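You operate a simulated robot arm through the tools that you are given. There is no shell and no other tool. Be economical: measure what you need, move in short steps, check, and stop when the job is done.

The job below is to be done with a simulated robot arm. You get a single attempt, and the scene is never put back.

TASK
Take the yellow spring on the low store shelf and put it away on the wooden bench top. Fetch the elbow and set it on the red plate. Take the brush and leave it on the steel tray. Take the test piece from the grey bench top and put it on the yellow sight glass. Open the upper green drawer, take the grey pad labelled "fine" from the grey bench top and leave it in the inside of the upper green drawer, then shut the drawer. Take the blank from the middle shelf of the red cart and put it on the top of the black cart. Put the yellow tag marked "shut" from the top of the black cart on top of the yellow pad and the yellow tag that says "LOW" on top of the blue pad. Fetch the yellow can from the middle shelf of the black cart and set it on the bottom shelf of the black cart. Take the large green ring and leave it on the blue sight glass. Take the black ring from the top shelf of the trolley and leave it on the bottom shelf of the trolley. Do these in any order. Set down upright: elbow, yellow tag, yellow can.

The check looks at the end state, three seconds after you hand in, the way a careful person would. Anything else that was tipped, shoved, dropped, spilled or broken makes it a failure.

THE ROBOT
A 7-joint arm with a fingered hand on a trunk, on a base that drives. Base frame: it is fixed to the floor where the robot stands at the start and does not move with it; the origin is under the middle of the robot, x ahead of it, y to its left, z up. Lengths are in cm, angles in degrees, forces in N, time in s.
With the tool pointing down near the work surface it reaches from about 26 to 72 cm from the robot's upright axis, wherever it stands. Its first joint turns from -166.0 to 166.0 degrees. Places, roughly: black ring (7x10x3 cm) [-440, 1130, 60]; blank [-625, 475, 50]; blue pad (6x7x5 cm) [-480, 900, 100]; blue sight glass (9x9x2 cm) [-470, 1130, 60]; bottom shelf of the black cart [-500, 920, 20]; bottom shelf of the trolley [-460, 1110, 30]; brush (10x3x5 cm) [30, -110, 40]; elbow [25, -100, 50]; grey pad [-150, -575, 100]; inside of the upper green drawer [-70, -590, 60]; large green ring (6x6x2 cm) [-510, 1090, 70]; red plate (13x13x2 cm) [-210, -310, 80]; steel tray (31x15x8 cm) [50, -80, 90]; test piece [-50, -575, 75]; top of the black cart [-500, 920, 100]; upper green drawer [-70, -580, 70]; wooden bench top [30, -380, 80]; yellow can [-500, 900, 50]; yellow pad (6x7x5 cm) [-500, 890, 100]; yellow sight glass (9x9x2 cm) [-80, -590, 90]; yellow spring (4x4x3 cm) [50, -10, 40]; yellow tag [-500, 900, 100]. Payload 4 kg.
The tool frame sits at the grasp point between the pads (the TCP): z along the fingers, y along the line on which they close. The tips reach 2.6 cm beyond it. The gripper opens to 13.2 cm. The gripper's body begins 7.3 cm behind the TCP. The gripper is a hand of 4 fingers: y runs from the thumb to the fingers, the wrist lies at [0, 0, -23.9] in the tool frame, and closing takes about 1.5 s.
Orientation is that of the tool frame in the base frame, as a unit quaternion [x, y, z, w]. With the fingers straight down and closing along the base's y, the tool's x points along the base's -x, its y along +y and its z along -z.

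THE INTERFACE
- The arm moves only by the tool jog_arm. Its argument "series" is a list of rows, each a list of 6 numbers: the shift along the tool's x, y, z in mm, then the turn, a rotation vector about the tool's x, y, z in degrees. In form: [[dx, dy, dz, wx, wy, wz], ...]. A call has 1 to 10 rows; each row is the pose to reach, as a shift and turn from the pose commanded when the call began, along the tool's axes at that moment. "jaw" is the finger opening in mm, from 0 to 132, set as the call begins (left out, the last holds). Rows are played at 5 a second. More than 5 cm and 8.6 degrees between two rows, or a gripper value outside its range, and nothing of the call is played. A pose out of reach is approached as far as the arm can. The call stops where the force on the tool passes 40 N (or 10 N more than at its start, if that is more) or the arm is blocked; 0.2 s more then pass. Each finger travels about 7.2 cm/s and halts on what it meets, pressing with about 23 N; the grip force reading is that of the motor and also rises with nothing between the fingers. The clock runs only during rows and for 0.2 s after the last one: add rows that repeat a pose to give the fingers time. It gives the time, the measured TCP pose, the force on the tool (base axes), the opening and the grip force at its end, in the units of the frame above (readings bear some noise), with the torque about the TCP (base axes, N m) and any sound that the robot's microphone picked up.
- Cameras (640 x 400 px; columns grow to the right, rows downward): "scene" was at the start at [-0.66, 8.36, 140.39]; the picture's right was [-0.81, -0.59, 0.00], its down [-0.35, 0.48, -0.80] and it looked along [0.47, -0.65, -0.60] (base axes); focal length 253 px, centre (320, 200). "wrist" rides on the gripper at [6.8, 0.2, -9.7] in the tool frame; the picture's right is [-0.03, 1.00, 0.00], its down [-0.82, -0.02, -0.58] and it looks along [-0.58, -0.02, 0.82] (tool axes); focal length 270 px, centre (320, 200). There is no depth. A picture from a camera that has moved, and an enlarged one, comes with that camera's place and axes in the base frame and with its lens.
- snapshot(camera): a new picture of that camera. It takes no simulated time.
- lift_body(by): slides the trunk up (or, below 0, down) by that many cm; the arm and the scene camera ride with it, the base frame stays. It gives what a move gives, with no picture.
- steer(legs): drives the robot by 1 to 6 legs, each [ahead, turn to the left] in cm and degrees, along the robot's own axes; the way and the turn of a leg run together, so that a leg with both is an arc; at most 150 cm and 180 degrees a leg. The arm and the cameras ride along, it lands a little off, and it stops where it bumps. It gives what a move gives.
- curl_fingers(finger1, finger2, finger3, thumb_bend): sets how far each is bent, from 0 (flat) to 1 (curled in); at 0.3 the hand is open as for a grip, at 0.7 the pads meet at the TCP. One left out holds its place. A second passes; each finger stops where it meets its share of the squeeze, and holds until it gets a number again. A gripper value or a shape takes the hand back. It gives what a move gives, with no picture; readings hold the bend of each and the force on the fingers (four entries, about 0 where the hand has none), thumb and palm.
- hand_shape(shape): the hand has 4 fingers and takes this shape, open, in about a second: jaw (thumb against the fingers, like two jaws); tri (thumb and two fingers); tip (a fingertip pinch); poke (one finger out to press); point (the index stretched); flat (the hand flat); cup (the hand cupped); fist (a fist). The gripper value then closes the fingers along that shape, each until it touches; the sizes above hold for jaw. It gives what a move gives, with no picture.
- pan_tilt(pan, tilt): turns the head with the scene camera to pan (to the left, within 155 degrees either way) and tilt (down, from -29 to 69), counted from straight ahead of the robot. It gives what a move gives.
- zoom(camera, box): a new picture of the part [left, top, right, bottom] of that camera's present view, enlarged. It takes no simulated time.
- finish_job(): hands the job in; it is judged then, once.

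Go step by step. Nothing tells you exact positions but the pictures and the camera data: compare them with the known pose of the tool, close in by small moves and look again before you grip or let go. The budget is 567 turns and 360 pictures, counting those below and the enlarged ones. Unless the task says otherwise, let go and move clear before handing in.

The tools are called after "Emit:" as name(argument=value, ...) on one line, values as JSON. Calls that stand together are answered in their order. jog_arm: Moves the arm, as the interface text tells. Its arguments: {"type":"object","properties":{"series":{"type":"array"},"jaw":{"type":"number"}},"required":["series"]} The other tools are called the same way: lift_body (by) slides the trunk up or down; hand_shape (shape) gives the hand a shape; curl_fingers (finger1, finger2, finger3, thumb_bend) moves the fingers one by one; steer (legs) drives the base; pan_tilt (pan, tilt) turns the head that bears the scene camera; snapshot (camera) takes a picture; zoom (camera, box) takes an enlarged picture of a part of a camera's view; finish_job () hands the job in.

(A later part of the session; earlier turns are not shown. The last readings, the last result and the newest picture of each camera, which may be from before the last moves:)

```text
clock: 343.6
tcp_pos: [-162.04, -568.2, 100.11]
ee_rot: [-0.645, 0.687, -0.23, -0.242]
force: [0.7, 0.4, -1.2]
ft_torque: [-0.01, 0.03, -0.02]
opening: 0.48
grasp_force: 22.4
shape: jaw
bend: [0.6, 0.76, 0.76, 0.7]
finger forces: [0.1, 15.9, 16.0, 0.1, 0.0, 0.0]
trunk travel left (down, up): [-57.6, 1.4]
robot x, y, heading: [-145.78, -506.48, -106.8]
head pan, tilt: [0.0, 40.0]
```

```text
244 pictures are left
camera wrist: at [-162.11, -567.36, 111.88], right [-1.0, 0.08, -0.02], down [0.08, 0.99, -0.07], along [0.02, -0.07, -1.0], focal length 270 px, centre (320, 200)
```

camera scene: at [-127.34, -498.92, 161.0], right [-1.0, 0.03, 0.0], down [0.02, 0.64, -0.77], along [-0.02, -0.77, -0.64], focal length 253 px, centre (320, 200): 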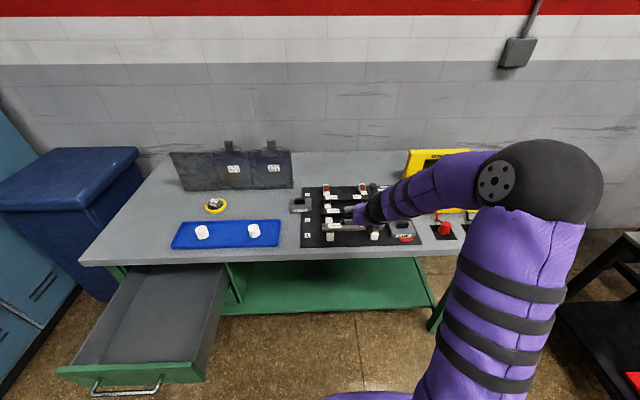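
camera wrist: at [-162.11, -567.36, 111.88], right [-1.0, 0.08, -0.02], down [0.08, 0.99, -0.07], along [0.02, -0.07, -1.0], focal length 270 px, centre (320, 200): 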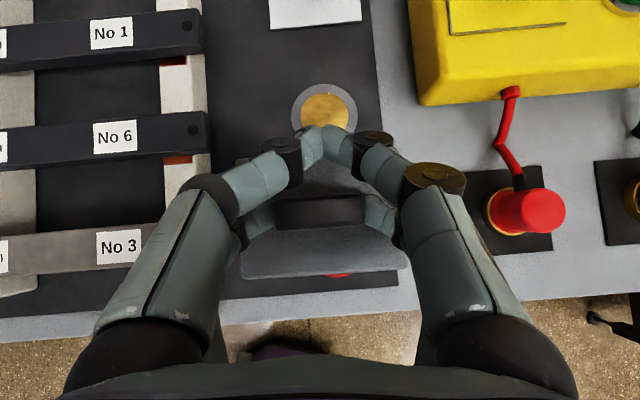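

Emit:
steer(legs=[[-30, 0], [0, -73], [-62, 0]])

Emit:
steer(legs=[[0, 90]])

Emit:
snapshot(camera="wrist")

Emit:
snapshot(camera="scene")

```text
clock: 352.3
tcp_pos: [-138.58, -480.61, 100.07]
ee_rot: [-0.099, 0.937, -0.038, -0.333]
force: [0.0, -1.1, -2.4]
ft_torque: [-0.03, 0.0, 0.03]
opening: 0.5
grasp_force: 22.9
shape: jaw
bend: [0.6, 0.76, 0.76, 0.7]
finger forces: [0.0, 15.8, 15.8, 0.0, 0.1, 0.1]
trunk travel left (down, up): [-57.6, 1.4]
robot x, y, heading: [-74.41, -479.51, 178.5]
head pan, tilt: [0.0, 40.0]
```

```text
clock: 356.9
tcp_pos: [-74.74, -543.34, 100.05]
ee_rot: [0.728, -0.598, 0.26, 0.211]
force: [0.4, 0.1, -1.4]
ft_torque: [-0.02, -0.02, -0.02]
opening: 0.48
grasp_force: 22.4
shape: jaw
bend: [0.6, 0.76, 0.76, 0.7]
finger forces: [0.0, 15.6, 15.7, 0.0, 0.0, 0.0]
trunk travel left (down, up): [-57.6, 1.4]
robot x, y, heading: [-75.17, -479.85, -92.8]
head pan, tilt: [0.0, 40.0]
```

```text
243 pictures are left
camera wrist: at [-75.11, -542.56, 111.86], right [-0.98, -0.18, -0.02], down [-0.17, 0.98, -0.07], along [0.03, -0.06, -1.0], focal length 270 px, centre (320, 200)
```

wrist: 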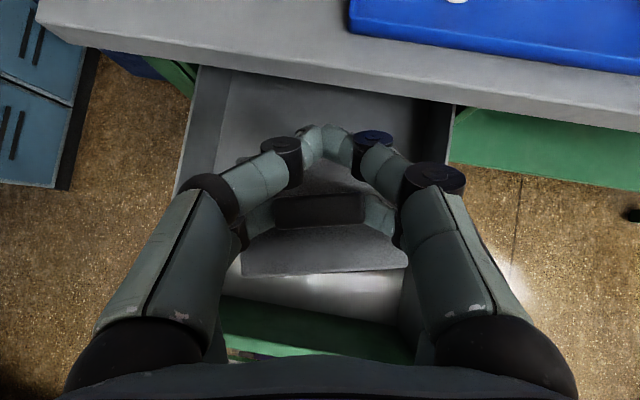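

```text
242 pictures are left
camera scene: at [-59.5, -482.68, 161.0], right [-1.0, 0.04, 0.0], down [0.03, 0.64, -0.77], along [-0.03, -0.77, -0.64], focal length 253 px, centre (320, 200)
```

scene: 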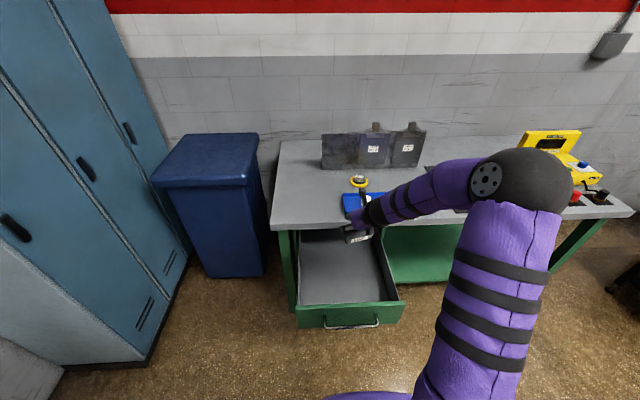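

Emit:
jog_arm(series=[[-5, -22, -4, 0, 0, 0], [-5, -22, -4, 0, 0, 0]])

Emit:
lift_body(by=-20)

Emit:
snapshot(camera="wrist")

Emit:
zoom(camera="scene", box=[240, 120, 480, 270])

```text
clock: 357.5
tcp_pos: [-72.78, -542.35, 100.07]
ee_rot: [0.727, -0.599, 0.26, 0.211]
force: [0.4, -0.3, -1.4]
ft_torque: [-0.01, 0.04, -0.03]
opening: 0.48
grasp_force: 23.2
shape: jaw
bend: [0.6, 0.76, 0.76, 0.7]
finger forces: [0.0, 15.8, 15.9, 0.0, 0.0, 0.1]
trunk travel left (down, up): [-57.6, 1.4]
robot x, y, heading: [-75.06, -479.77, -92.3]
head pan, tilt: [0.0, 40.0]
```

```text
clock: 359.7
tcp_pos: [-72.86, -542.33, 80.04]
ee_rot: [0.728, -0.598, 0.26, 0.211]
force: [0.4, -0.1, -2.1]
ft_torque: [-0.02, -0.02, -0.02]
opening: 0.49
grasp_force: 22.8
shape: jaw
bend: [0.6, 0.76, 0.76, 0.7]
finger forces: [0.0, 15.7, 15.8, 0.0, 0.0, 0.1]
trunk travel left (down, up): [-37.6, 21.4]
robot x, y, heading: [-74.92, -479.79, -92.7]
head pan, tilt: [0.0, 40.0]
```

```text
241 pictures are left
camera wrist: at [-73.09, -541.59, 91.83], right [-0.98, -0.18, -0.02], down [-0.17, 0.98, -0.07], along [0.03, -0.06, -1.0], focal length 270 px, centre (320, 200)
```

wrist: 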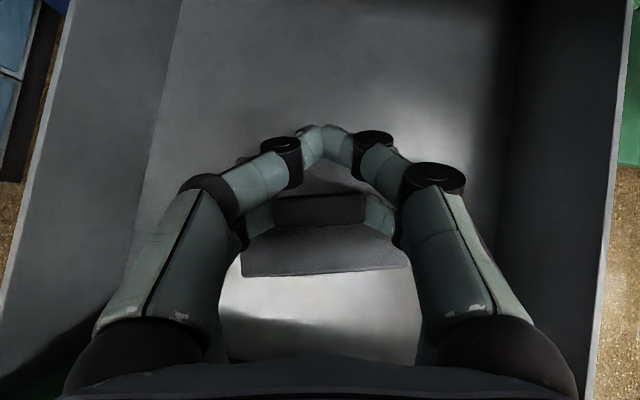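

```text
2.67 times, centred on (360, 195) of scene
camera zoom: at [-59.5, -482.67, 141.01], right [-1.0, 0.04, 0.0], down [0.03, 0.64, -0.77], along [-0.03, -0.77, -0.64], focal length 675 px, centre (213, 213)
```

zoom: 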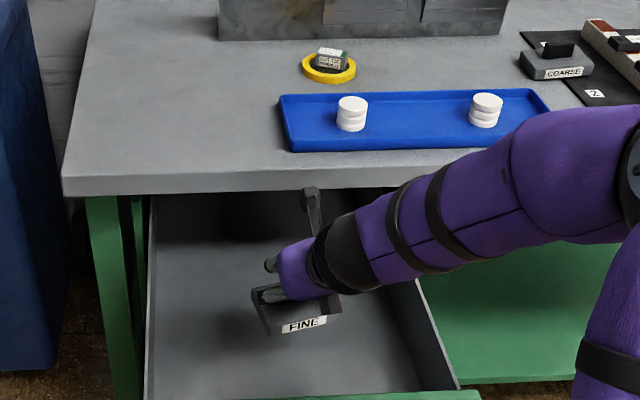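

Inside the drawer with good clearance. I'll lower slowly until contact.

Emit:
lift_body(by=-4)

Emit:
jog_arm(series=[[-2, 0, 3, 0, 0, 0], [-4, 0, 5, 0, 0, 0], [-6, 0, 8, 0, 0, 0], [-8, 0, 10, 0, 0, 0], [-10, 0, 12, 0, 0, 0], [-12, 0, 15, 0, 0, 0], [-14, 0, 17, 0, 0, 0], [-16, 0, 19, 0, 0, 0], [-18, 0, 22, 0, 0, 0], [-20, 0, 25, 0, 0, 0]])

Emit:
snapshot(camera="wrist")

```text
clock: 360.5
tcp_pos: [-72.74, -542.51, 76.11]
ee_rot: [0.728, -0.598, 0.26, 0.21]
force: [-0.7, -0.3, -1.1]
ft_torque: [-0.03, 0.01, 0.02]
opening: 0.5
grasp_force: 23.0
shape: jaw
bend: [0.6, 0.76, 0.76, 0.7]
finger forces: [0.0, 15.8, 16.0, 0.0, 0.0, 0.0]
trunk travel left (down, up): [-33.6, 25.4]
robot x, y, heading: [-75.02, -479.22, -92.5]
head pan, tilt: [0.0, 40.0]
```

```text
clock: 362.7
tcp_pos: [-72.67, -542.46, 72.83]
ee_rot: [0.728, -0.599, 0.259, 0.21]
force: [0.5, -0.2, -1.9]
ft_torque: [-0.03, 0.01, -0.04]
opening: 0.5
grasp_force: 23.0
shape: jaw
bend: [0.6, 0.76, 0.76, 0.7]
finger forces: [0.0, 15.8, 15.8, 0.0, 0.0, 0.1]
trunk travel left (down, up): [-33.6, 25.4]
robot x, y, heading: [-74.78, -479.77, -92.7]
head pan, tilt: [0.0, 40.0]
```

```text
239 pictures are left
camera wrist: at [-73.05, -541.58, 84.56], right [-0.98, -0.18, -0.02], down [-0.17, 0.98, -0.07], along [0.03, -0.06, -1.0], focal length 270 px, centre (320, 200)
```

wrist: 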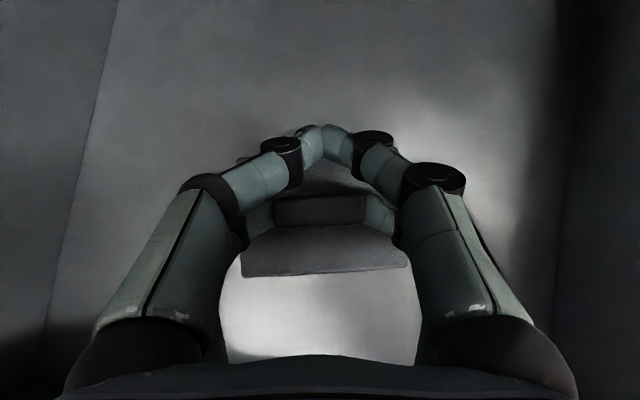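

Emit:
jog_arm(series=[[-2, 0, 3, 0, 0, 0], [-4, 0, 5, 0, 0, 0], [-6, 0, 8, 0, 0, 0], [-8, 0, 10, 0, 0, 0], [-10, 0, 12, 0, 0, 0], [-12, 0, 15, 0, 0, 0], [-14, 0, 17, 0, 0, 0], [-16, 0, 19, 0, 0, 0], [-18, 0, 22, 0, 0, 0], [-20, 0, 25, 0, 0, 0]])

Emit:
snapshot(camera="wrist")

```text
clock: 364.9
tcp_pos: [-72.76, -542.6, 70.06]
ee_rot: [0.727, -0.597, 0.262, 0.214]
force: [-0.4, -1.2, 25.5]
ft_torque: [0.05, -0.12, -0.09]
opening: 0.5
grasp_force: 22.4
shape: jaw
bend: [0.6, 0.76, 0.76, 0.7]
finger forces: [0.0, 26.6, 28.1, 0.1, 0.0, 0.0]
trunk travel left (down, up): [-33.6, 25.4]
robot x, y, heading: [-74.69, -479.64, -92.7]
head pan, tilt: [0.0, 40.0]
```

```text
238 pictures are left
camera wrist: at [-72.99, -541.68, 81.88], right [-0.98, -0.18, -0.02], down [-0.17, 0.98, -0.07], along [0.03, -0.07, -1.0], focal length 270 px, centre (320, 200)
```

wrist: 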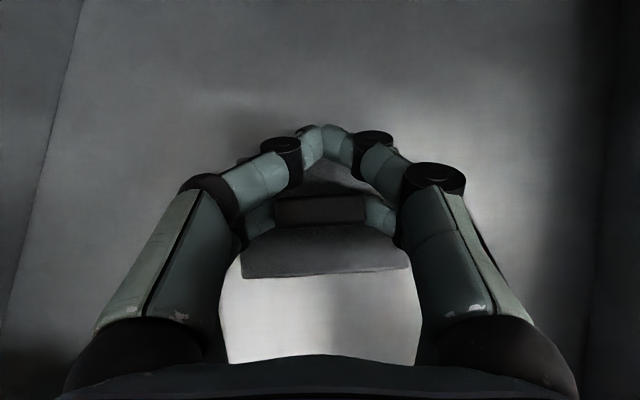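

Emit:
jog_arm(series=[[1, 0, -2, 0, 0, 0], [1, 0, -2, 0, 0, 0], [1, 0, -2, 0, 0, 0], [1, 0, -2, 0, 0, 0], [20, 0, -25, 0, 0, 0], [45, 0, -56, 0, 0, 0]], jaw=70)

Emit:
snapshot(camera="wrist")

```text
clock: 366.3
tcp_pos: [-72.7, -542.33, 76.53]
ee_rot: [0.728, -0.598, 0.26, 0.21]
force: [0.0, -0.2, 0.1]
ft_torque: [0.03, -0.09, -0.03]
opening: 6.97
grasp_force: 0.1
shape: jaw
bend: [0.72, 0.72, 0.72, 0.7]
finger forces: [0.1, 0.1, 0.1, 0.0, 0.0, 0.0]
trunk travel left (down, up): [-33.6, 25.4]
robot x, y, heading: [-74.55, -479.6, -92.5]
head pan, tilt: [0.0, 40.0]
```

```text
237 pictures are left
camera wrist: at [-73.07, -541.57, 88.42], right [-0.98, -0.18, -0.02], down [-0.17, 0.98, -0.06], along [0.03, -0.06, -1.0], focal length 270 px, centre (320, 200)
```

wrist: 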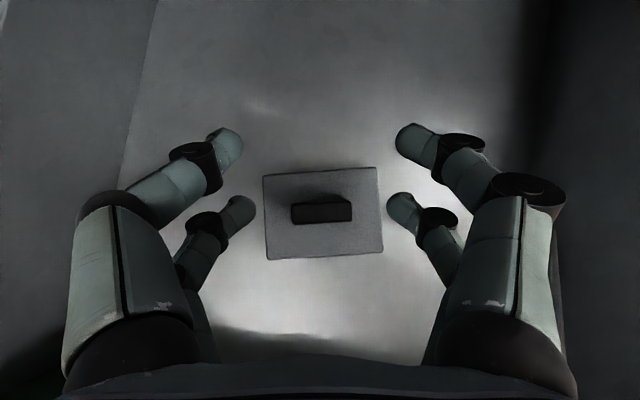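

Emit:
lift_body(by=23)

Emit:
steer(legs=[[-45, 0]])

Emit:
jog_arm(series=[[0, 0, 0, 0, 8, 0], [0, 0, 0, 0, 16, 0], [0, 0, 0, 0, 24, 0], [0, 0, 0, 0, 32, 0], [0, 0, 0, 0, 40, 0], [0, 0, 0, 0, 46, 0]], jaw=0)

Emit:
snapshot(camera="scene")

Emit:
snapshot(camera="wrist")

```text
clock: 368.7
tcp_pos: [-72.7, -542.41, 99.62]
ee_rot: [0.728, -0.598, 0.26, 0.211]
force: [0.4, 0.1, 0.1]
ft_torque: [-0.01, 0.04, 0.0]
opening: 6.96
grasp_force: 0.0
shape: jaw
bend: [0.72, 0.72, 0.72, 0.7]
finger forces: [0.0, 0.0, 0.0, 0.0, 0.0, 0.0]
trunk travel left (down, up): [-56.6, 2.4]
robot x, y, heading: [-75.07, -479.19, -92.7]
head pan, tilt: [0.0, 40.0]
```

```text
clock: 371.4
tcp_pos: [-71.02, -497.48, 99.72]
ee_rot: [0.727, -0.6, 0.259, 0.212]
force: [-0.4, -0.6, 0.0]
ft_torque: [0.02, -0.02, 0.02]
opening: 6.97
grasp_force: 0.0
shape: jaw
bend: [0.72, 0.72, 0.72, 0.7]
finger forces: [0.0, 0.0, 0.1, 0.1, 0.1, 0.1]
trunk travel left (down, up): [-56.6, 2.4]
robot x, y, heading: [-72.68, -434.68, -92.6]
head pan, tilt: [0.0, 40.0]
```

```text
clock: 372.8
tcp_pos: [-70.77, -497.62, 99.72]
ee_rot: [0.643, -0.531, 0.428, 0.35]
force: [-0.2, 0.7, 0.4]
ft_torque: [0.0, -0.01, 0.01]
opening: 0.0
grasp_force: 23.5
shape: jaw
bend: [0.62, 0.62, 0.62, 0.7]
finger forces: [0.0, 0.0, 0.0, 0.1, 0.0, 0.0]
out of reach, approached as far as the arm can: row 4, 5, 6
trunk travel left (down, up): [-56.6, 2.4]
robot x, y, heading: [-72.46, -434.91, -92.8]
head pan, tilt: [0.0, 40.0]
```

```text
236 pictures are left
camera scene: at [-57.46, -437.88, 160.01], right [-1.0, 0.05, 0.0], down [0.03, 0.64, -0.77], along [-0.04, -0.77, -0.64], focal length 253 px, centre (320, 200)
```

scene: 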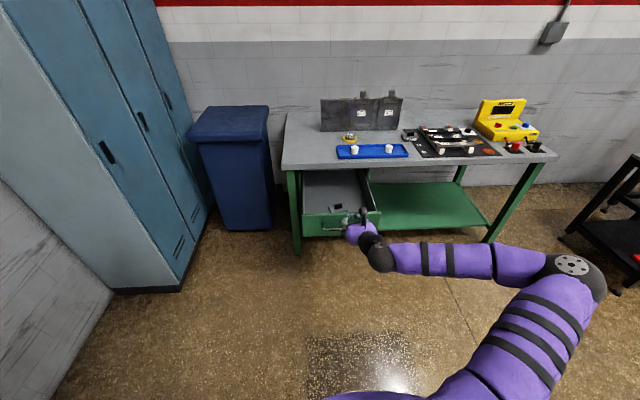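

```text
235 pictures are left
camera wrist: at [-72.22, -491.4, 109.83], right [-0.98, -0.18, -0.03], down [-0.14, 0.84, -0.53], along [0.12, -0.51, -0.85], focal length 270 px, centre (320, 200)
```

wrist: 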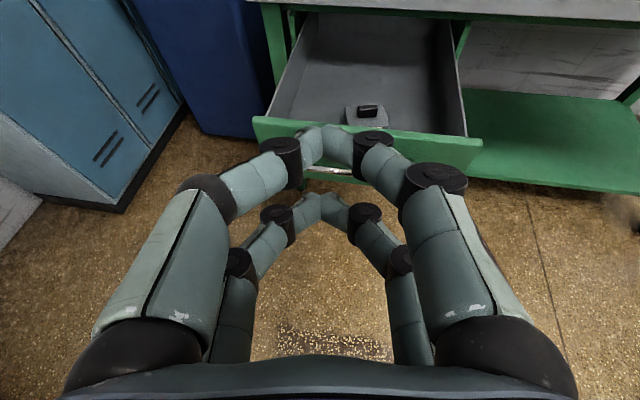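

Emit:
lift_body(by=-24)

Emit:
steer(legs=[[20, 0]])

Emit:
snapshot(camera="wrist")

```text
clock: 375.3
tcp_pos: [-70.87, -497.55, 75.77]
ee_rot: [0.642, -0.531, 0.427, 0.351]
force: [0.3, -0.4, -1.1]
ft_torque: [-0.01, 0.0, 0.0]
opening: 0.0
grasp_force: 23.0
shape: jaw
bend: [0.62, 0.62, 0.62, 0.7]
finger forces: [0.0, 0.0, 0.0, 0.0, 0.0, 0.1]
trunk travel left (down, up): [-32.6, 26.4]
robot x, y, heading: [-73.05, -434.35, -92.9]
head pan, tilt: [0.0, 40.0]
```

```text
clock: 376.9
tcp_pos: [-72.0, -517.52, 75.75]
ee_rot: [0.641, -0.532, 0.427, 0.351]
force: [0.5, 0.6, 0.4]
ft_torque: [0.01, 0.0, -0.01]
opening: 0.0
grasp_force: 23.6
shape: jaw
bend: [0.62, 0.62, 0.62, 0.7]
finger forces: [0.0, 0.0, 0.0, 0.0, 0.0, 0.0]
trunk travel left (down, up): [-32.6, 26.4]
robot x, y, heading: [-73.83, -454.66, -93.2]
head pan, tilt: [0.0, 40.0]
```

```text
234 pictures are left
camera wrist: at [-73.43, -511.33, 85.81], right [-0.98, -0.18, -0.03], down [-0.14, 0.84, -0.53], along [0.12, -0.51, -0.85], focal length 270 px, centre (320, 200)
```

wrist: 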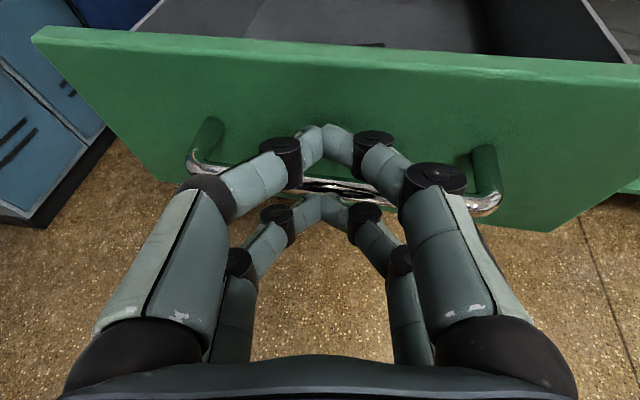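

Emit:
steer(legs=[[15, 0]])

Emit:
snapshot(camera="wrist")

```text
clock: 378.3
tcp_pos: [-72.84, -532.46, 75.77]
ee_rot: [0.642, -0.532, 0.427, 0.35]
force: [0.7, 0.4, 0.1]
ft_torque: [-0.01, 0.02, 0.0]
opening: 0.0
grasp_force: 22.7
shape: jaw
bend: [0.62, 0.64, 0.62, 0.7]
finger forces: [0.0, 0.1, 0.0, 0.1, 0.1, 0.1]
trunk travel left (down, up): [-32.6, 26.4]
robot x, y, heading: [-74.67, -469.61, -92.8]
head pan, tilt: [0.0, 40.0]
```

```text
233 pictures are left
camera wrist: at [-74.17, -526.16, 85.81], right [-0.98, -0.18, -0.03], down [-0.14, 0.84, -0.53], along [0.12, -0.51, -0.85], focal length 270 px, centre (320, 200)
```

wrist: 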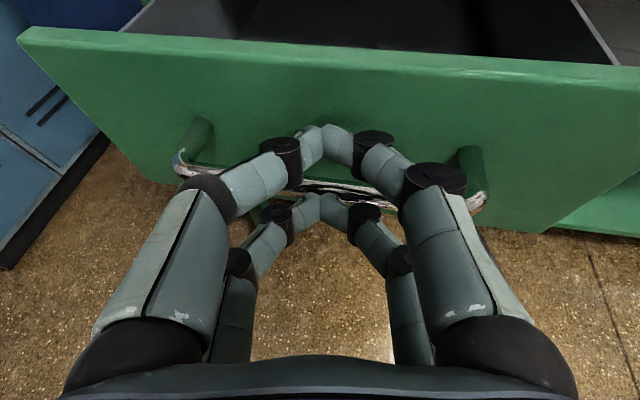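

Pushing works freely. I'll continue until it's shut.

Emit:
steer(legs=[[15, 0]])

Emit:
steer(legs=[[5, 0]])

Emit:
snapshot(camera="wrist")

Emit:
zoom(camera="scene", box=[240, 150, 480, 300])

```text
clock: 379.6
tcp_pos: [-73.6, -547.12, 75.69]
ee_rot: [0.641, -0.532, 0.427, 0.351]
force: [0.3, -0.7, 0.0]
ft_torque: [0.02, 0.0, -0.04]
opening: 0.0
grasp_force: 22.7
shape: jaw
bend: [0.62, 0.64, 0.62, 0.7]
finger forces: [0.1, 0.0, 0.0, 0.0, 0.1, 0.0]
trunk travel left (down, up): [-32.6, 26.4]
robot x, y, heading: [-75.39, -484.36, -93.0]
head pan, tilt: [0.0, 40.0]
```

```text
clock: 380.6
tcp_pos: [-73.9, -552.17, 75.75]
ee_rot: [0.642, -0.532, 0.426, 0.351]
force: [-0.6, 0.8, 1.0]
ft_torque: [0.05, -0.02, -0.01]
opening: 0.01
grasp_force: 22.8
shape: jaw
bend: [0.62, 0.64, 0.63, 0.7]
finger forces: [0.0, 0.0, 0.1, 0.0, 0.1, 0.1]
trunk travel left (down, up): [-32.6, 26.4]
robot x, y, heading: [-75.52, -489.53, -92.8]
head pan, tilt: [0.0, 40.0]
```

```text
232 pictures are left
camera wrist: at [-75.21, -546.04, 85.81], right [-0.98, -0.18, -0.03], down [-0.14, 0.84, -0.53], along [0.12, -0.51, -0.85], focal length 270 px, centre (320, 200)
```

wrist: 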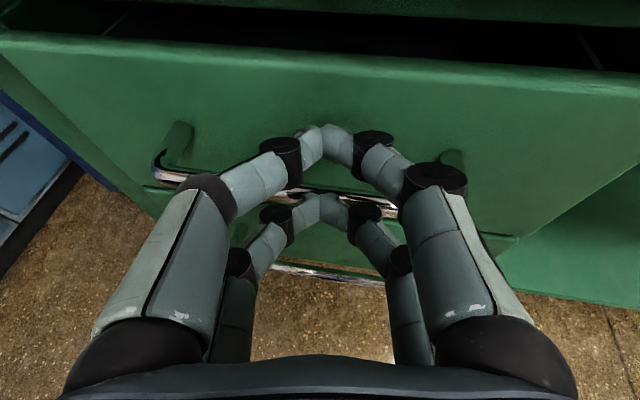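

```text
2.67 times, centred on (360, 225) of scene
camera zoom: at [-60.24, -492.55, 136.0], right [-1.0, 0.05, 0.0], down [0.03, 0.64, -0.77], along [-0.04, -0.77, -0.64], focal length 675 px, centre (213, 133)
```

zoom: 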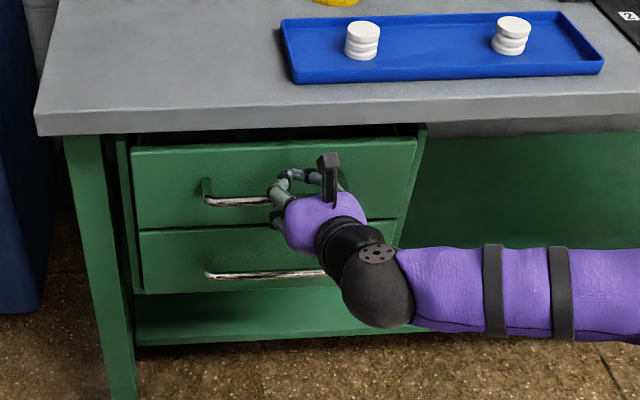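

Emit:
steer(legs=[[3, 0]])

Emit:
zoom(camera="scene", box=[240, 150, 480, 300])

```text
clock: 381.3
tcp_pos: [-73.59, -552.58, 75.75]
ee_rot: [0.645, -0.53, 0.429, 0.346]
force: [-5.2, 17.7, 11.7]
ft_torque: [0.38, 0.15, -0.01]
opening: 0.0
grasp_force: 23.4
shape: jaw
bend: [0.62, 0.7, 0.69, 0.7]
finger forces: [0.0, 0.0, 0.1, 0.1, 0.1, 0.0]
trunk travel left (down, up): [-32.6, 26.4]
robot x, y, heading: [-75.26, -490.38, -92.9]
head pan, tilt: [0.0, 40.0]
stopped in leg 1: the force on the tool passed its limit at 59 N (the readings are from after the stop); the commanded pose is now the measured one
```

```text
2.67 times, centred on (360, 225) of scene
camera zoom: at [-60.33, -493.17, 136.02], right [-1.0, 0.05, 0.0], down [0.03, 0.64, -0.77], along [-0.04, -0.77, -0.64], focal length 675 px, centre (213, 133)
```

zoom: 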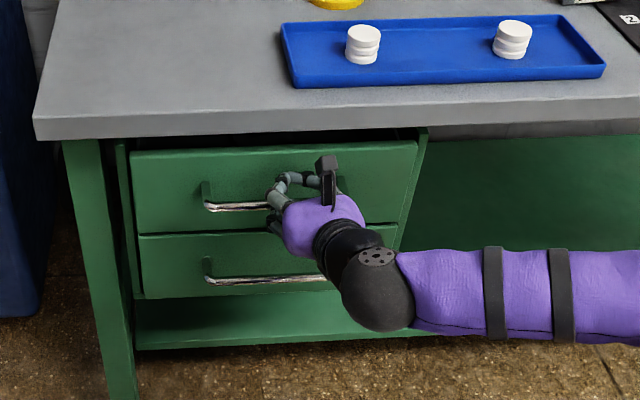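

Emit:
steer(legs=[[-45, 0]])

Emit:
pan_tilt(pan=10, tilt=30)

Emit:
zoom(camera="scene", box=[220, 100, 540, 300])

```text
clock: 384.1
tcp_pos: [-71.22, -507.04, 75.59]
ee_rot: [0.644, -0.531, 0.428, 0.346]
force: [-1.0, -0.1, -0.1]
ft_torque: [0.01, 0.01, 0.05]
opening: 0.0
grasp_force: 22.9
shape: jaw
bend: [0.62, 0.66, 0.65, 0.7]
finger forces: [0.1, 0.0, 0.0, 0.0, 0.1, 0.0]
trunk travel left (down, up): [-32.6, 26.4]
robot x, y, heading: [-73.44, -444.14, -92.8]
head pan, tilt: [0.0, 40.0]
```

```text
clock: 384.8
tcp_pos: [-71.17, -507.0, 75.62]
ee_rot: [0.645, -0.531, 0.428, 0.346]
force: [-0.2, 0.3, -0.5]
ft_torque: [-0.01, 0.02, -0.02]
opening: 0.0
grasp_force: 23.2
shape: jaw
bend: [0.62, 0.66, 0.65, 0.7]
finger forces: [0.0, 0.1, 0.1, 0.0, 0.0, 0.0]
trunk travel left (down, up): [-32.6, 26.4]
robot x, y, heading: [-73.29, -444.69, -92.8]
head pan, tilt: [10.0, 30.0]
```

```text
2.00 times, centred on (380, 200) of scene
camera zoom: at [-56.44, -448.35, 137.54], right [-0.99, -0.12, 0.0], down [-0.06, 0.5, -0.87], along [0.11, -0.86, -0.5], focal length 506 px, centre (200, 200)
```

zoom: 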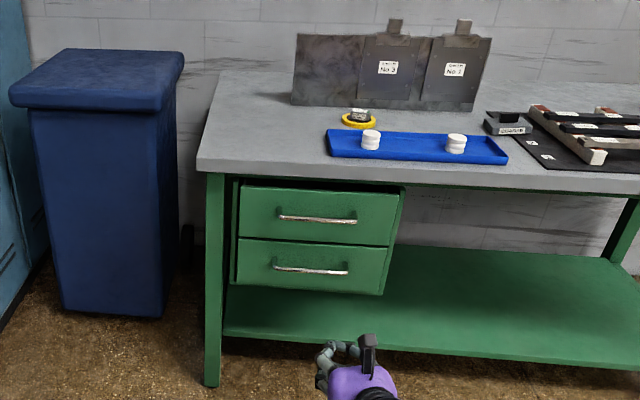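

The drawer is shut with the FINE pad inside. Now I'll head for the other end of the hall and look at the way.

Emit:
lift_body(by=15)

Emit:
steer(legs=[[0, -178], [150, 0], [150, 0], [100, 0]])

Emit:
pan_tilt(pan=0, tilt=12)

Emit:
snapshot(camera="scene")

Emit:
pan_tilt(pan=70, tilt=12)

Emit:
snapshot(camera="scene")

```text
clock: 386.6
tcp_pos: [-71.14, -507.11, 90.54]
ee_rot: [0.645, -0.531, 0.427, 0.346]
force: [0.6, 0.1, -0.6]
ft_torque: [0.0, -0.05, 0.03]
opening: 0.0
grasp_force: 22.9
shape: jaw
bend: [0.62, 0.66, 0.65, 0.7]
finger forces: [0.0, 0.0, 0.0, 0.1, 0.0, 0.1]
trunk travel left (down, up): [-47.6, 11.4]
robot x, y, heading: [-73.25, -445.47, -92.8]
head pan, tilt: [10.0, 30.0]
```

```text
clock: 413.5
tcp_pos: [-98.18, 13.67, 90.6]
ee_rot: [0.512, 0.66, 0.333, -0.437]
force: [0.5, 0.3, -0.4]
ft_torque: [0.0, -0.04, -0.04]
opening: 0.0
grasp_force: 22.6
shape: jaw
bend: [0.62, 0.66, 0.65, 0.7]
finger forces: [0.0, 0.1, 0.0, 0.0, 0.0, 0.1]
trunk travel left (down, up): [-47.6, 11.4]
robot x, y, heading: [-92.19, -48.97, 90.5]
head pan, tilt: [10.0, 30.0]
```

```text
clock: 414.4
tcp_pos: [-98.01, 13.5, 90.63]
ee_rot: [0.512, 0.66, 0.333, -0.437]
force: [0.9, -0.7, -0.3]
ft_torque: [-0.01, 0.02, 0.01]
opening: 0.02
grasp_force: 22.9
shape: jaw
bend: [0.62, 0.66, 0.65, 0.7]
finger forces: [0.0, 0.0, 0.0, 0.0, 0.0, 0.0]
trunk travel left (down, up): [-47.6, 11.4]
robot x, y, heading: [-91.93, -48.85, 90.7]
head pan, tilt: [0.0, 12.0]
```

```text
228 pictures are left
camera scene: at [-107.43, -45.32, 155.44], right [1.0, 0.01, 0.0], down [0.0, -0.21, -0.98], along [-0.01, 0.98, -0.21], focal length 253 px, centre (320, 200)
```

scene: 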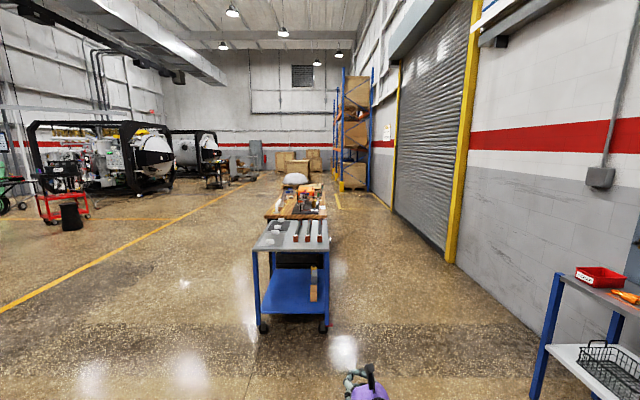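

```text
clock: 415.8
tcp_pos: [-98.02, 13.55, 90.53]
ee_rot: [0.512, 0.66, 0.333, -0.438]
force: [0.2, 0.1, 1.0]
ft_torque: [-0.01, 0.01, -0.02]
opening: 0.0
grasp_force: 23.1
shape: jaw
bend: [0.62, 0.66, 0.65, 0.7]
finger forces: [0.0, 0.1, 0.1, 0.0, 0.0, 0.0]
trunk travel left (down, up): [-47.6, 11.4]
robot x, y, heading: [-92.61, -49.07, 90.4]
head pan, tilt: [70.0, 12.0]
```

```text
227 pictures are left
camera scene: at [-116.14, -51.52, 155.45], right [0.34, 0.94, 0.0], down [0.2, -0.07, -0.98], along [-0.92, 0.33, -0.21], focal length 253 px, centre (320, 200)
```

scene: 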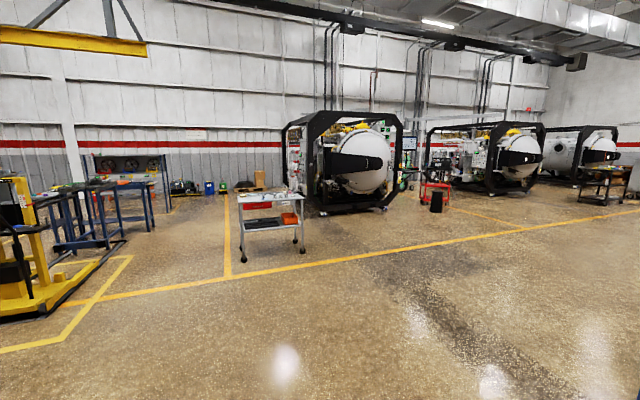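

Emit:
steer(legs=[[0, 45], [150, 0], [150, 0], [150, 0], [120, 0]])

Emit:
pan_tilt(pan=0, tilt=20)

Emit:
snapshot(camera="scene")

```text
clock: 445.2
tcp_pos: [-549.37, 386.77, 90.64]
ee_rot: [0.227, 0.804, 0.144, -0.53]
force: [0.5, 0.0, -0.1]
ft_torque: [0.0, 0.03, 0.02]
opening: 0.0
grasp_force: 22.7
shape: jaw
bend: [0.62, 0.66, 0.65, 0.7]
finger forces: [0.1, 0.0, 0.0, 0.1, 0.1, 0.0]
trunk travel left (down, up): [-47.6, 11.4]
robot x, y, heading: [-501.94, 345.9, 134.5]
head pan, tilt: [70.0, 12.0]
```

```text
clock: 446.6
tcp_pos: [-549.41, 386.87, 90.67]
ee_rot: [0.228, 0.804, 0.146, -0.53]
force: [-0.1, -0.1, 0.3]
ft_torque: [0.0, 0.0, 0.01]
opening: 0.0
grasp_force: 23.0
shape: jaw
bend: [0.62, 0.66, 0.65, 0.7]
finger forces: [0.0, 0.1, 0.0, 0.0, 0.1, 0.0]
trunk travel left (down, up): [-47.6, 11.4]
robot x, y, heading: [-502.46, 346.06, 134.3]
head pan, tilt: [0.0, 20.0]
```

```text
226 pictures are left
camera scene: at [-515.09, 337.84, 154.15], right [0.71, 0.7, 0.0], down [0.24, -0.24, -0.94], along [-0.66, 0.67, -0.34], focal length 253 px, centre (320, 200)
```

scene: 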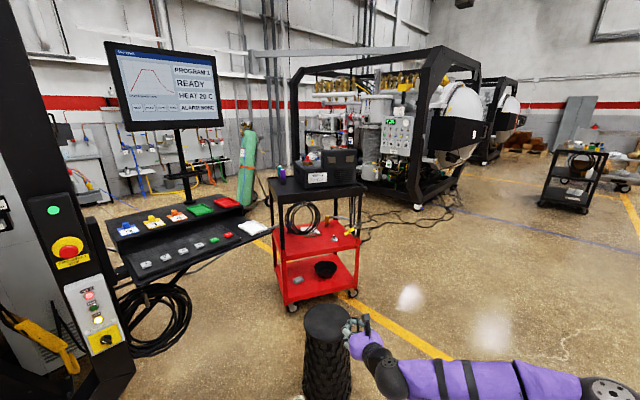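

Emit:
zoom(camera="scene", box=[250, 170, 410, 320])

Emit:
zoom(camera="scene", box=[530, 130, 640, 220])

```text
2.67 times, centred on (330, 245) of scene
camera zoom: at [-515.09, 337.84, 154.15], right [0.71, 0.7, 0.0], down [0.24, -0.24, -0.94], along [-0.66, 0.67, -0.34], focal length 675 px, centre (293, 80)
```

zoom: 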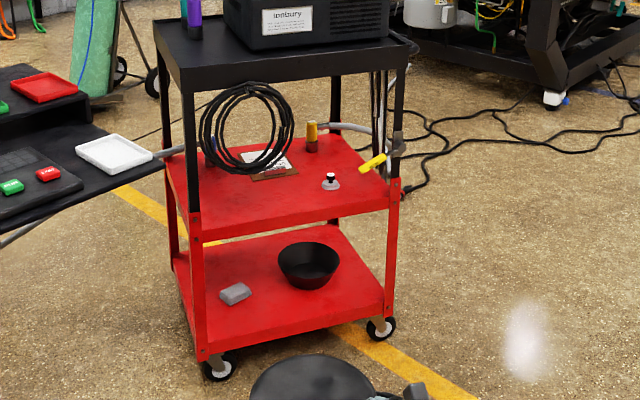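

```text
4.44 times, centred on (585, 175) of scene
camera zoom: at [-515.09, 337.84, 154.15], right [0.71, 0.7, 0.0], down [0.24, -0.24, -0.94], along [-0.66, 0.67, -0.34], focal length 1125 px, centre (-858, 311)
```

zoom: 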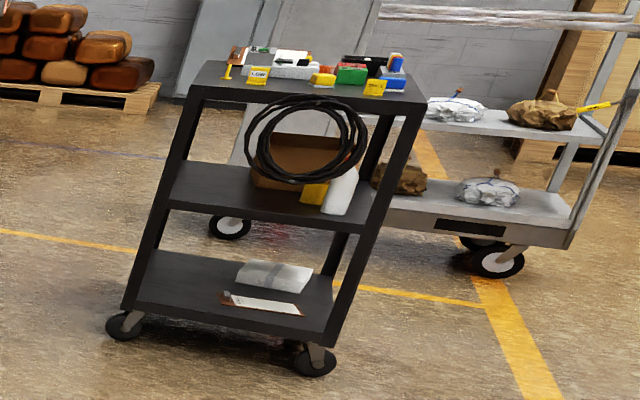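

Emit:
steer(legs=[[0, -44], [130, 0], [0, 80]])

Emit:
lift_body(by=-28)

Emit:
pan_tilt(pan=0, tilt=28)

Emit:
snapshot(camera="scene")

Emit:
snapshot(camera="wrist")

```text
clock: 459.2
tcp_pos: [-567.62, 479.51, 90.55]
ee_rot: [-0.053, 0.834, -0.04, -0.548]
force: [0.1, 1.2, 0.4]
ft_torque: [0.02, -0.02, 0.02]
opening: 0.01
grasp_force: 23.4
shape: jaw
bend: [0.62, 0.66, 0.65, 0.7]
finger forces: [0.1, 0.1, 0.0, 0.0, 0.0, 0.0]
trunk travel left (down, up): [-47.6, 11.4]
robot x, y, heading: [-505.53, 477.33, 173.4]
head pan, tilt: [0.0, 20.0]
```

```text
clock: 462.1
tcp_pos: [-567.69, 479.52, 62.55]
ee_rot: [-0.053, 0.834, -0.04, -0.548]
force: [-0.3, 0.2, -0.6]
ft_torque: [-0.01, -0.01, 0.02]
opening: 0.0
grasp_force: 22.7
shape: jaw
bend: [0.62, 0.66, 0.65, 0.7]
finger forces: [0.0, 0.0, 0.1, 0.0, 0.0, 0.0]
trunk travel left (down, up): [-19.6, 39.4]
robot x, y, heading: [-505.29, 477.49, 173.5]
head pan, tilt: [0.0, 20.0]
```

```text
clock: 462.8
tcp_pos: [-567.72, 479.46, 62.6]
ee_rot: [-0.053, 0.834, -0.04, -0.548]
force: [-0.2, 0.5, 0.1]
ft_torque: [-0.01, 0.01, -0.02]
opening: 0.02
grasp_force: 23.0
shape: jaw
bend: [0.62, 0.66, 0.65, 0.7]
finger forces: [0.0, 0.1, 0.1, 0.1, 0.0, 0.0]
trunk travel left (down, up): [-19.6, 39.4]
robot x, y, heading: [-505.42, 477.5, 173.3]
head pan, tilt: [0.0, 28.0]
```

```text
223 pictures are left
camera scene: at [-509.93, 462.77, 124.86], right [0.11, 0.99, 0.0], down [0.47, -0.05, -0.88], along [-0.88, 0.1, -0.47], focal length 253 px, centre (320, 200)
```

scene: 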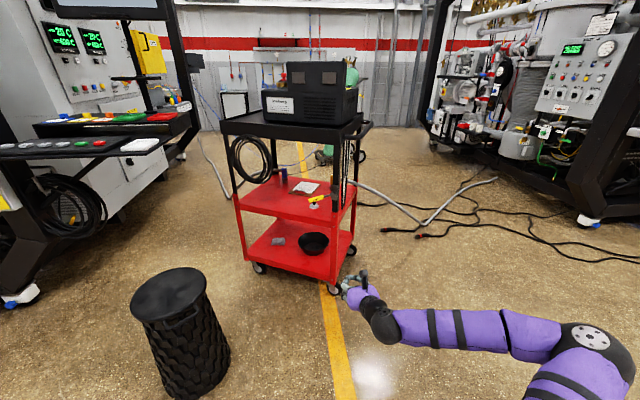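

```text
222 pictures are left
camera wrist: at [-561.54, 480.62, 72.66], right [-0.12, 0.99, -0.03], down [0.85, 0.09, -0.52], along [-0.51, -0.09, -0.85], focal length 270 px, centre (320, 200)
```

wrist: 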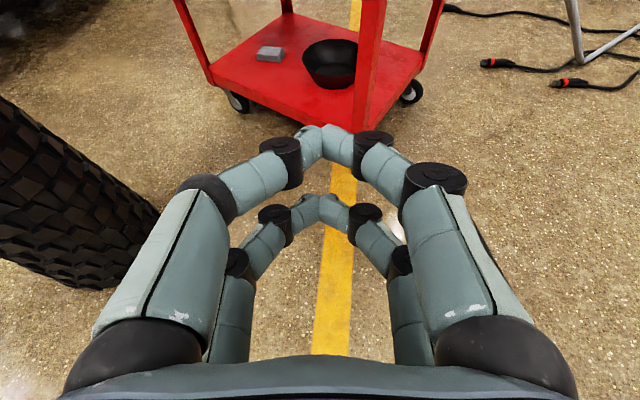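

Emit:
zoom(camera="scene", box=[220, 100, 380, 300])

```text
2.00 times, centred on (300, 200) of scene
camera zoom: at [-509.93, 462.77, 124.86], right [0.11, 0.99, 0.0], down [0.47, -0.05, -0.88], along [-0.88, 0.1, -0.47], focal length 506 px, centre (360, 200)
```

zoom: 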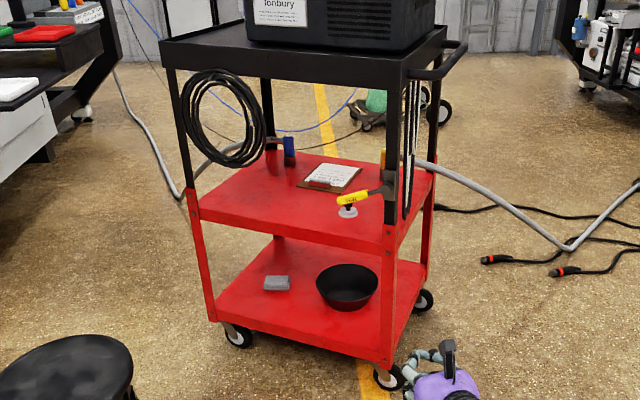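

Emit:
zoom(camera="scene", box=[300, 170, 380, 220])

```text
8.00 times, centred on (340, 195) of scene
camera zoom: at [-509.93, 462.77, 124.86], right [0.11, 0.99, 0.0], down [0.47, -0.05, -0.88], along [-0.88, 0.1, -0.47], focal length 2025 px, centre (160, 240)
```

zoom: 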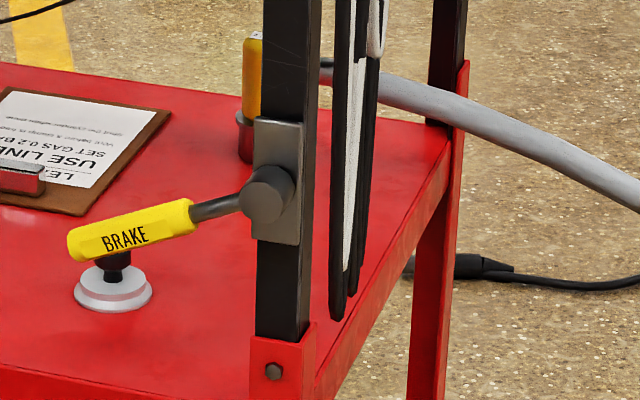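

The blank is just behind a brake lever on the cart's front post. I'll turn the hand to point straight down so I can come in above the lever and below the top shelf.

Emit:
jog_arm(series=[[-12, 0, -28, 0, -8.4, 0], [-24, 0, -56, 0, -16.8, 0], [-36, 0, -84, 0, -25, 0], [-48, 0, -111, 0, -33.5, 0], [-60, 0, -139, 0, -42, 0], [-72, 0, -167, 0, -50, 0], [-84, 0, -195, 0, -58.5, 0], [-96, 0, -222, 0, -66.5, 0]], jaw=60)

Emit:
snapshot(camera="scene")

```text
clock: 464.8
tcp_pos: [-542.98, 478.09, 66.38]
ee_rot: [-0.145, 0.986, 0.01, -0.087]
force: [0.0, 0.2, 0.9]
ft_torque: [-0.05, 0.01, 0.0]
opening: 5.99
grasp_force: 0.1
shape: jaw
bend: [0.73, 0.73, 0.73, 0.7]
finger forces: [0.0, 0.0, 0.1, 0.0, 0.0, 0.1]
out of reach, approached as far as the arm can: row 5, 6, 7, 8
trunk travel left (down, up): [-19.6, 39.4]
robot x, y, heading: [-505.28, 477.34, 173.2]
head pan, tilt: [0.0, 28.0]
stopped in row 8: the arm was blocked; the commanded pose is now the measured one
```

```text
219 pictures are left
camera scene: at [-509.91, 462.77, 124.86], right [0.11, 0.99, 0.0], down [0.47, -0.05, -0.88], along [-0.88, 0.1, -0.47], focal length 253 px, centre (320, 200)
```

scene: 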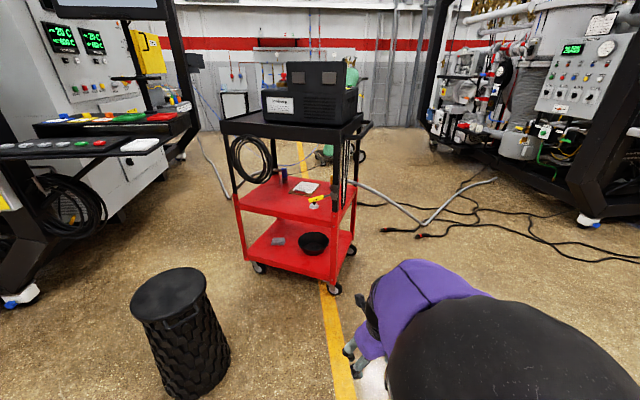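

Emit:
jog_arm(series=[[10, 0, 0, 0, 0, 8.5], [20, 0, 0, 0, 0, 17], [30, 0, 0, 0, 0, 25.5], [40, 0, 0, 0, 0, 34], [50, 0, 0, 0, 0, 42.5], [60, 0, 0, 0, 0, 51], [70, 0, 0, 0, 0, 59.5], [80, 0, 0, 0, 0, 68], [90, 0, 0, 0, 0, 76.5], [100, 0, 0, 0, 0, 85]])

Emit:
snapshot(camera="wrist")

Emit:
snapshot(camera="scene")

```text
clock: 467.0
tcp_pos: [-552.58, 475.43, 68.12]
ee_rot: [0.56, 0.824, -0.05, -0.07]
force: [0.4, 0.2, -0.2]
ft_torque: [-0.01, -0.02, -0.01]
opening: 5.99
grasp_force: 0.0
shape: jaw
bend: [0.73, 0.73, 0.73, 0.7]
finger forces: [0.1, 0.0, 0.0, 0.1, 0.0, 0.0]
trunk travel left (down, up): [-19.6, 39.4]
robot x, y, heading: [-505.0, 477.53, 173.2]
head pan, tilt: [0.0, 28.0]
```

```text
218 pictures are left
camera wrist: at [-553.09, 481.89, 77.99], right [0.92, 0.34, -0.16], down [0.38, -0.76, 0.52], along [0.05, -0.55, -0.84], focal length 270 px, centre (320, 200)
```

wrist: 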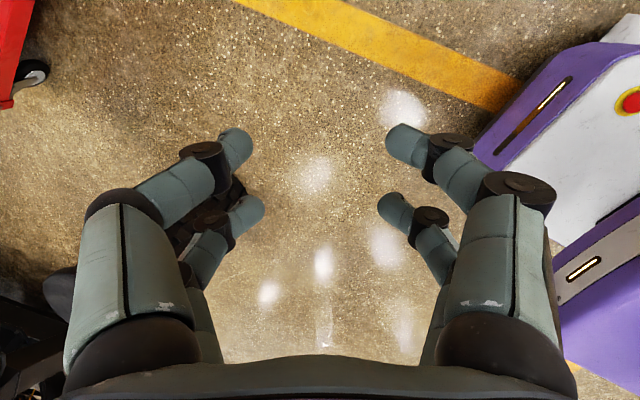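

```text
217 pictures are left
camera scene: at [-509.92, 462.76, 124.86], right [0.11, 0.99, 0.0], down [0.47, -0.05, -0.88], along [-0.88, 0.1, -0.47], focal length 253 px, centre (320, 200)
```

scene: 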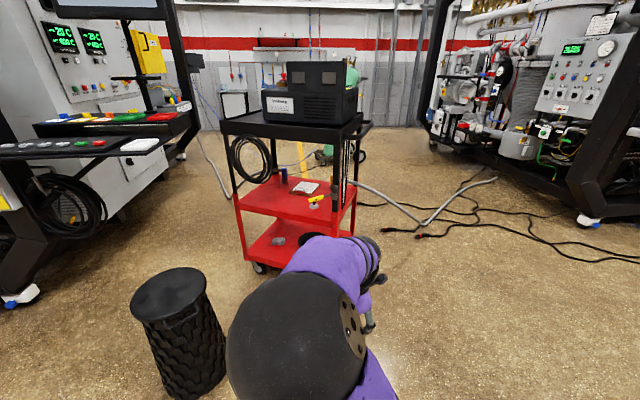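

Emit:
jog_arm(series=[[0, 0, 0, 0, 0, 8], [0, 0, 0, 0, 0, 16], [0, 0, 0, 0, 0, 24]], jaw=85)

Emit:
steer(legs=[[0, -8]])

Emit:
snapshot(camera="scene")

```text
clock: 467.8
tcp_pos: [-552.49, 475.22, 68.11]
ee_rot: [0.719, 0.69, -0.064, -0.059]
force: [0.6, 1.5, -0.2]
ft_torque: [0.01, 0.0, 0.0]
opening: 8.47
grasp_force: 0.1
shape: jaw
bend: [0.7, 0.7, 0.7, 0.65]
finger forces: [0.1, 0.0, 0.0, 0.1, 0.0, 0.1]
trunk travel left (down, up): [-19.6, 39.4]
robot x, y, heading: [-505.17, 477.58, 173.6]
head pan, tilt: [0.0, 28.0]
```

```text
clock: 468.8
tcp_pos: [-552.29, 481.92, 68.1]
ee_rot: [0.765, 0.638, -0.06, -0.064]
force: [-0.1, 0.3, -1.0]
ft_torque: [0.01, 0.01, -0.01]
opening: 8.47
grasp_force: 0.1
shape: jaw
bend: [0.7, 0.7, 0.7, 0.65]
finger forces: [0.0, 0.0, 0.0, 0.0, 0.0, 0.0]
trunk travel left (down, up): [-19.6, 39.4]
robot x, y, heading: [-505.41, 477.24, 165.6]
head pan, tilt: [0.0, 28.0]
```

```text
216 pictures are left
camera scene: at [-511.97, 463.59, 124.86], right [0.25, 0.97, 0.0], down [0.45, -0.12, -0.88], along [-0.85, 0.22, -0.47], focal length 253 px, centre (320, 200)
```

scene: 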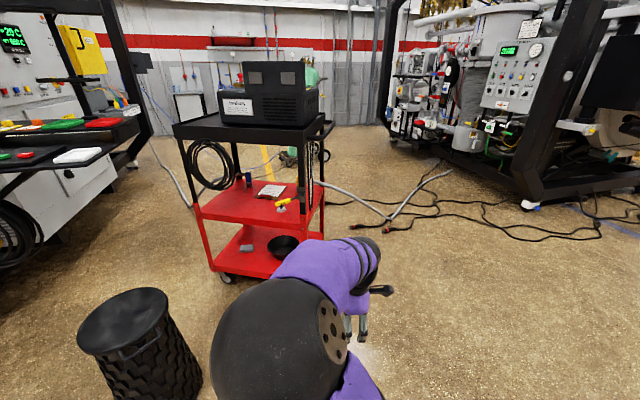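

Emit:
jog_arm(series=[[0, 0, 0, 7.7, 1.9, -0.4], [0, 0, 0, 15.5, 3.8, -0.8]])

Emit:
steer(legs=[[0, 104], [44, 0], [0, -114]])

Emit:
lift_body(by=-8)

Emit:
snapshot(camera="scene")

```text
clock: 469.4
tcp_pos: [-552.37, 482.02, 68.14]
ee_rot: [0.746, 0.627, -0.12, -0.189]
force: [0.4, -0.6, -0.5]
ft_torque: [-0.02, 0.0, 0.02]
opening: 8.45
grasp_force: 0.1
shape: jaw
bend: [0.7, 0.7, 0.7, 0.65]
finger forces: [0.0, 0.0, 0.0, 0.0, 0.1, 0.1]
trunk travel left (down, up): [-19.6, 39.4]
robot x, y, heading: [-505.38, 477.11, 165.3]
head pan, tilt: [0.0, 28.0]
```

```text
clock: 482.3
tcp_pos: [-551.55, 447.14, 68.02]
ee_rot: [0.807, 0.547, -0.1, -0.198]
force: [-0.6, -0.1, -0.4]
ft_torque: [0.0, -0.03, -0.01]
opening: 8.46
grasp_force: 0.1
shape: jaw
bend: [0.7, 0.7, 0.7, 0.65]
finger forces: [0.1, 0.0, 0.1, 0.1, 0.0, 0.0]
trunk travel left (down, up): [-19.6, 39.4]
robot x, y, heading: [-506.38, 433.13, 153.4]
head pan, tilt: [0.0, 28.0]
```

```text
clock: 483.4
tcp_pos: [-551.64, 447.17, 60.02]
ee_rot: [0.808, 0.546, -0.1, -0.198]
force: [0.1, 0.2, -0.3]
ft_torque: [0.02, -0.01, -0.01]
opening: 8.44
grasp_force: 0.1
shape: jaw
bend: [0.7, 0.7, 0.7, 0.65]
finger forces: [0.0, 0.0, 0.0, 0.0, 0.0, 0.0]
trunk travel left (down, up): [-11.6, 47.4]
robot x, y, heading: [-506.39, 432.97, 153.4]
head pan, tilt: [0.0, 28.0]
```

```text
215 pictures are left
camera scene: at [-515.79, 420.97, 116.86], right [0.45, 0.89, 0.0], down [0.42, -0.21, -0.88], along [-0.79, 0.39, -0.47], focal length 253 px, centre (320, 200)
```

scene: 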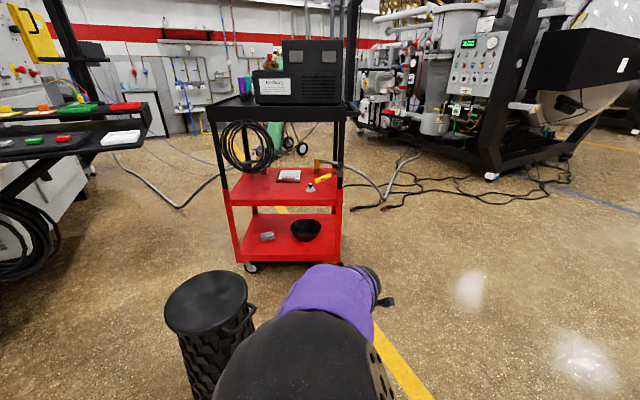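

Emit:
zoom(camera="scene", box=[200, 90, 360, 190])

```text
4.00 times, centred on (280, 140) of scene
camera zoom: at [-515.79, 420.97, 116.86], right [0.45, 0.89, 0.0], down [0.42, -0.21, -0.88], along [-0.79, 0.39, -0.47], focal length 1012 px, centre (480, 440)
```

zoom: 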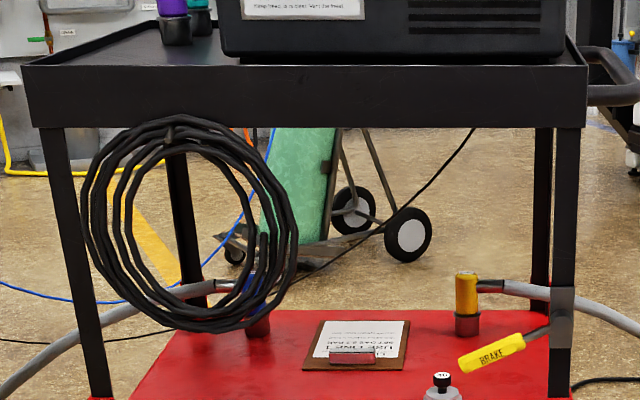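

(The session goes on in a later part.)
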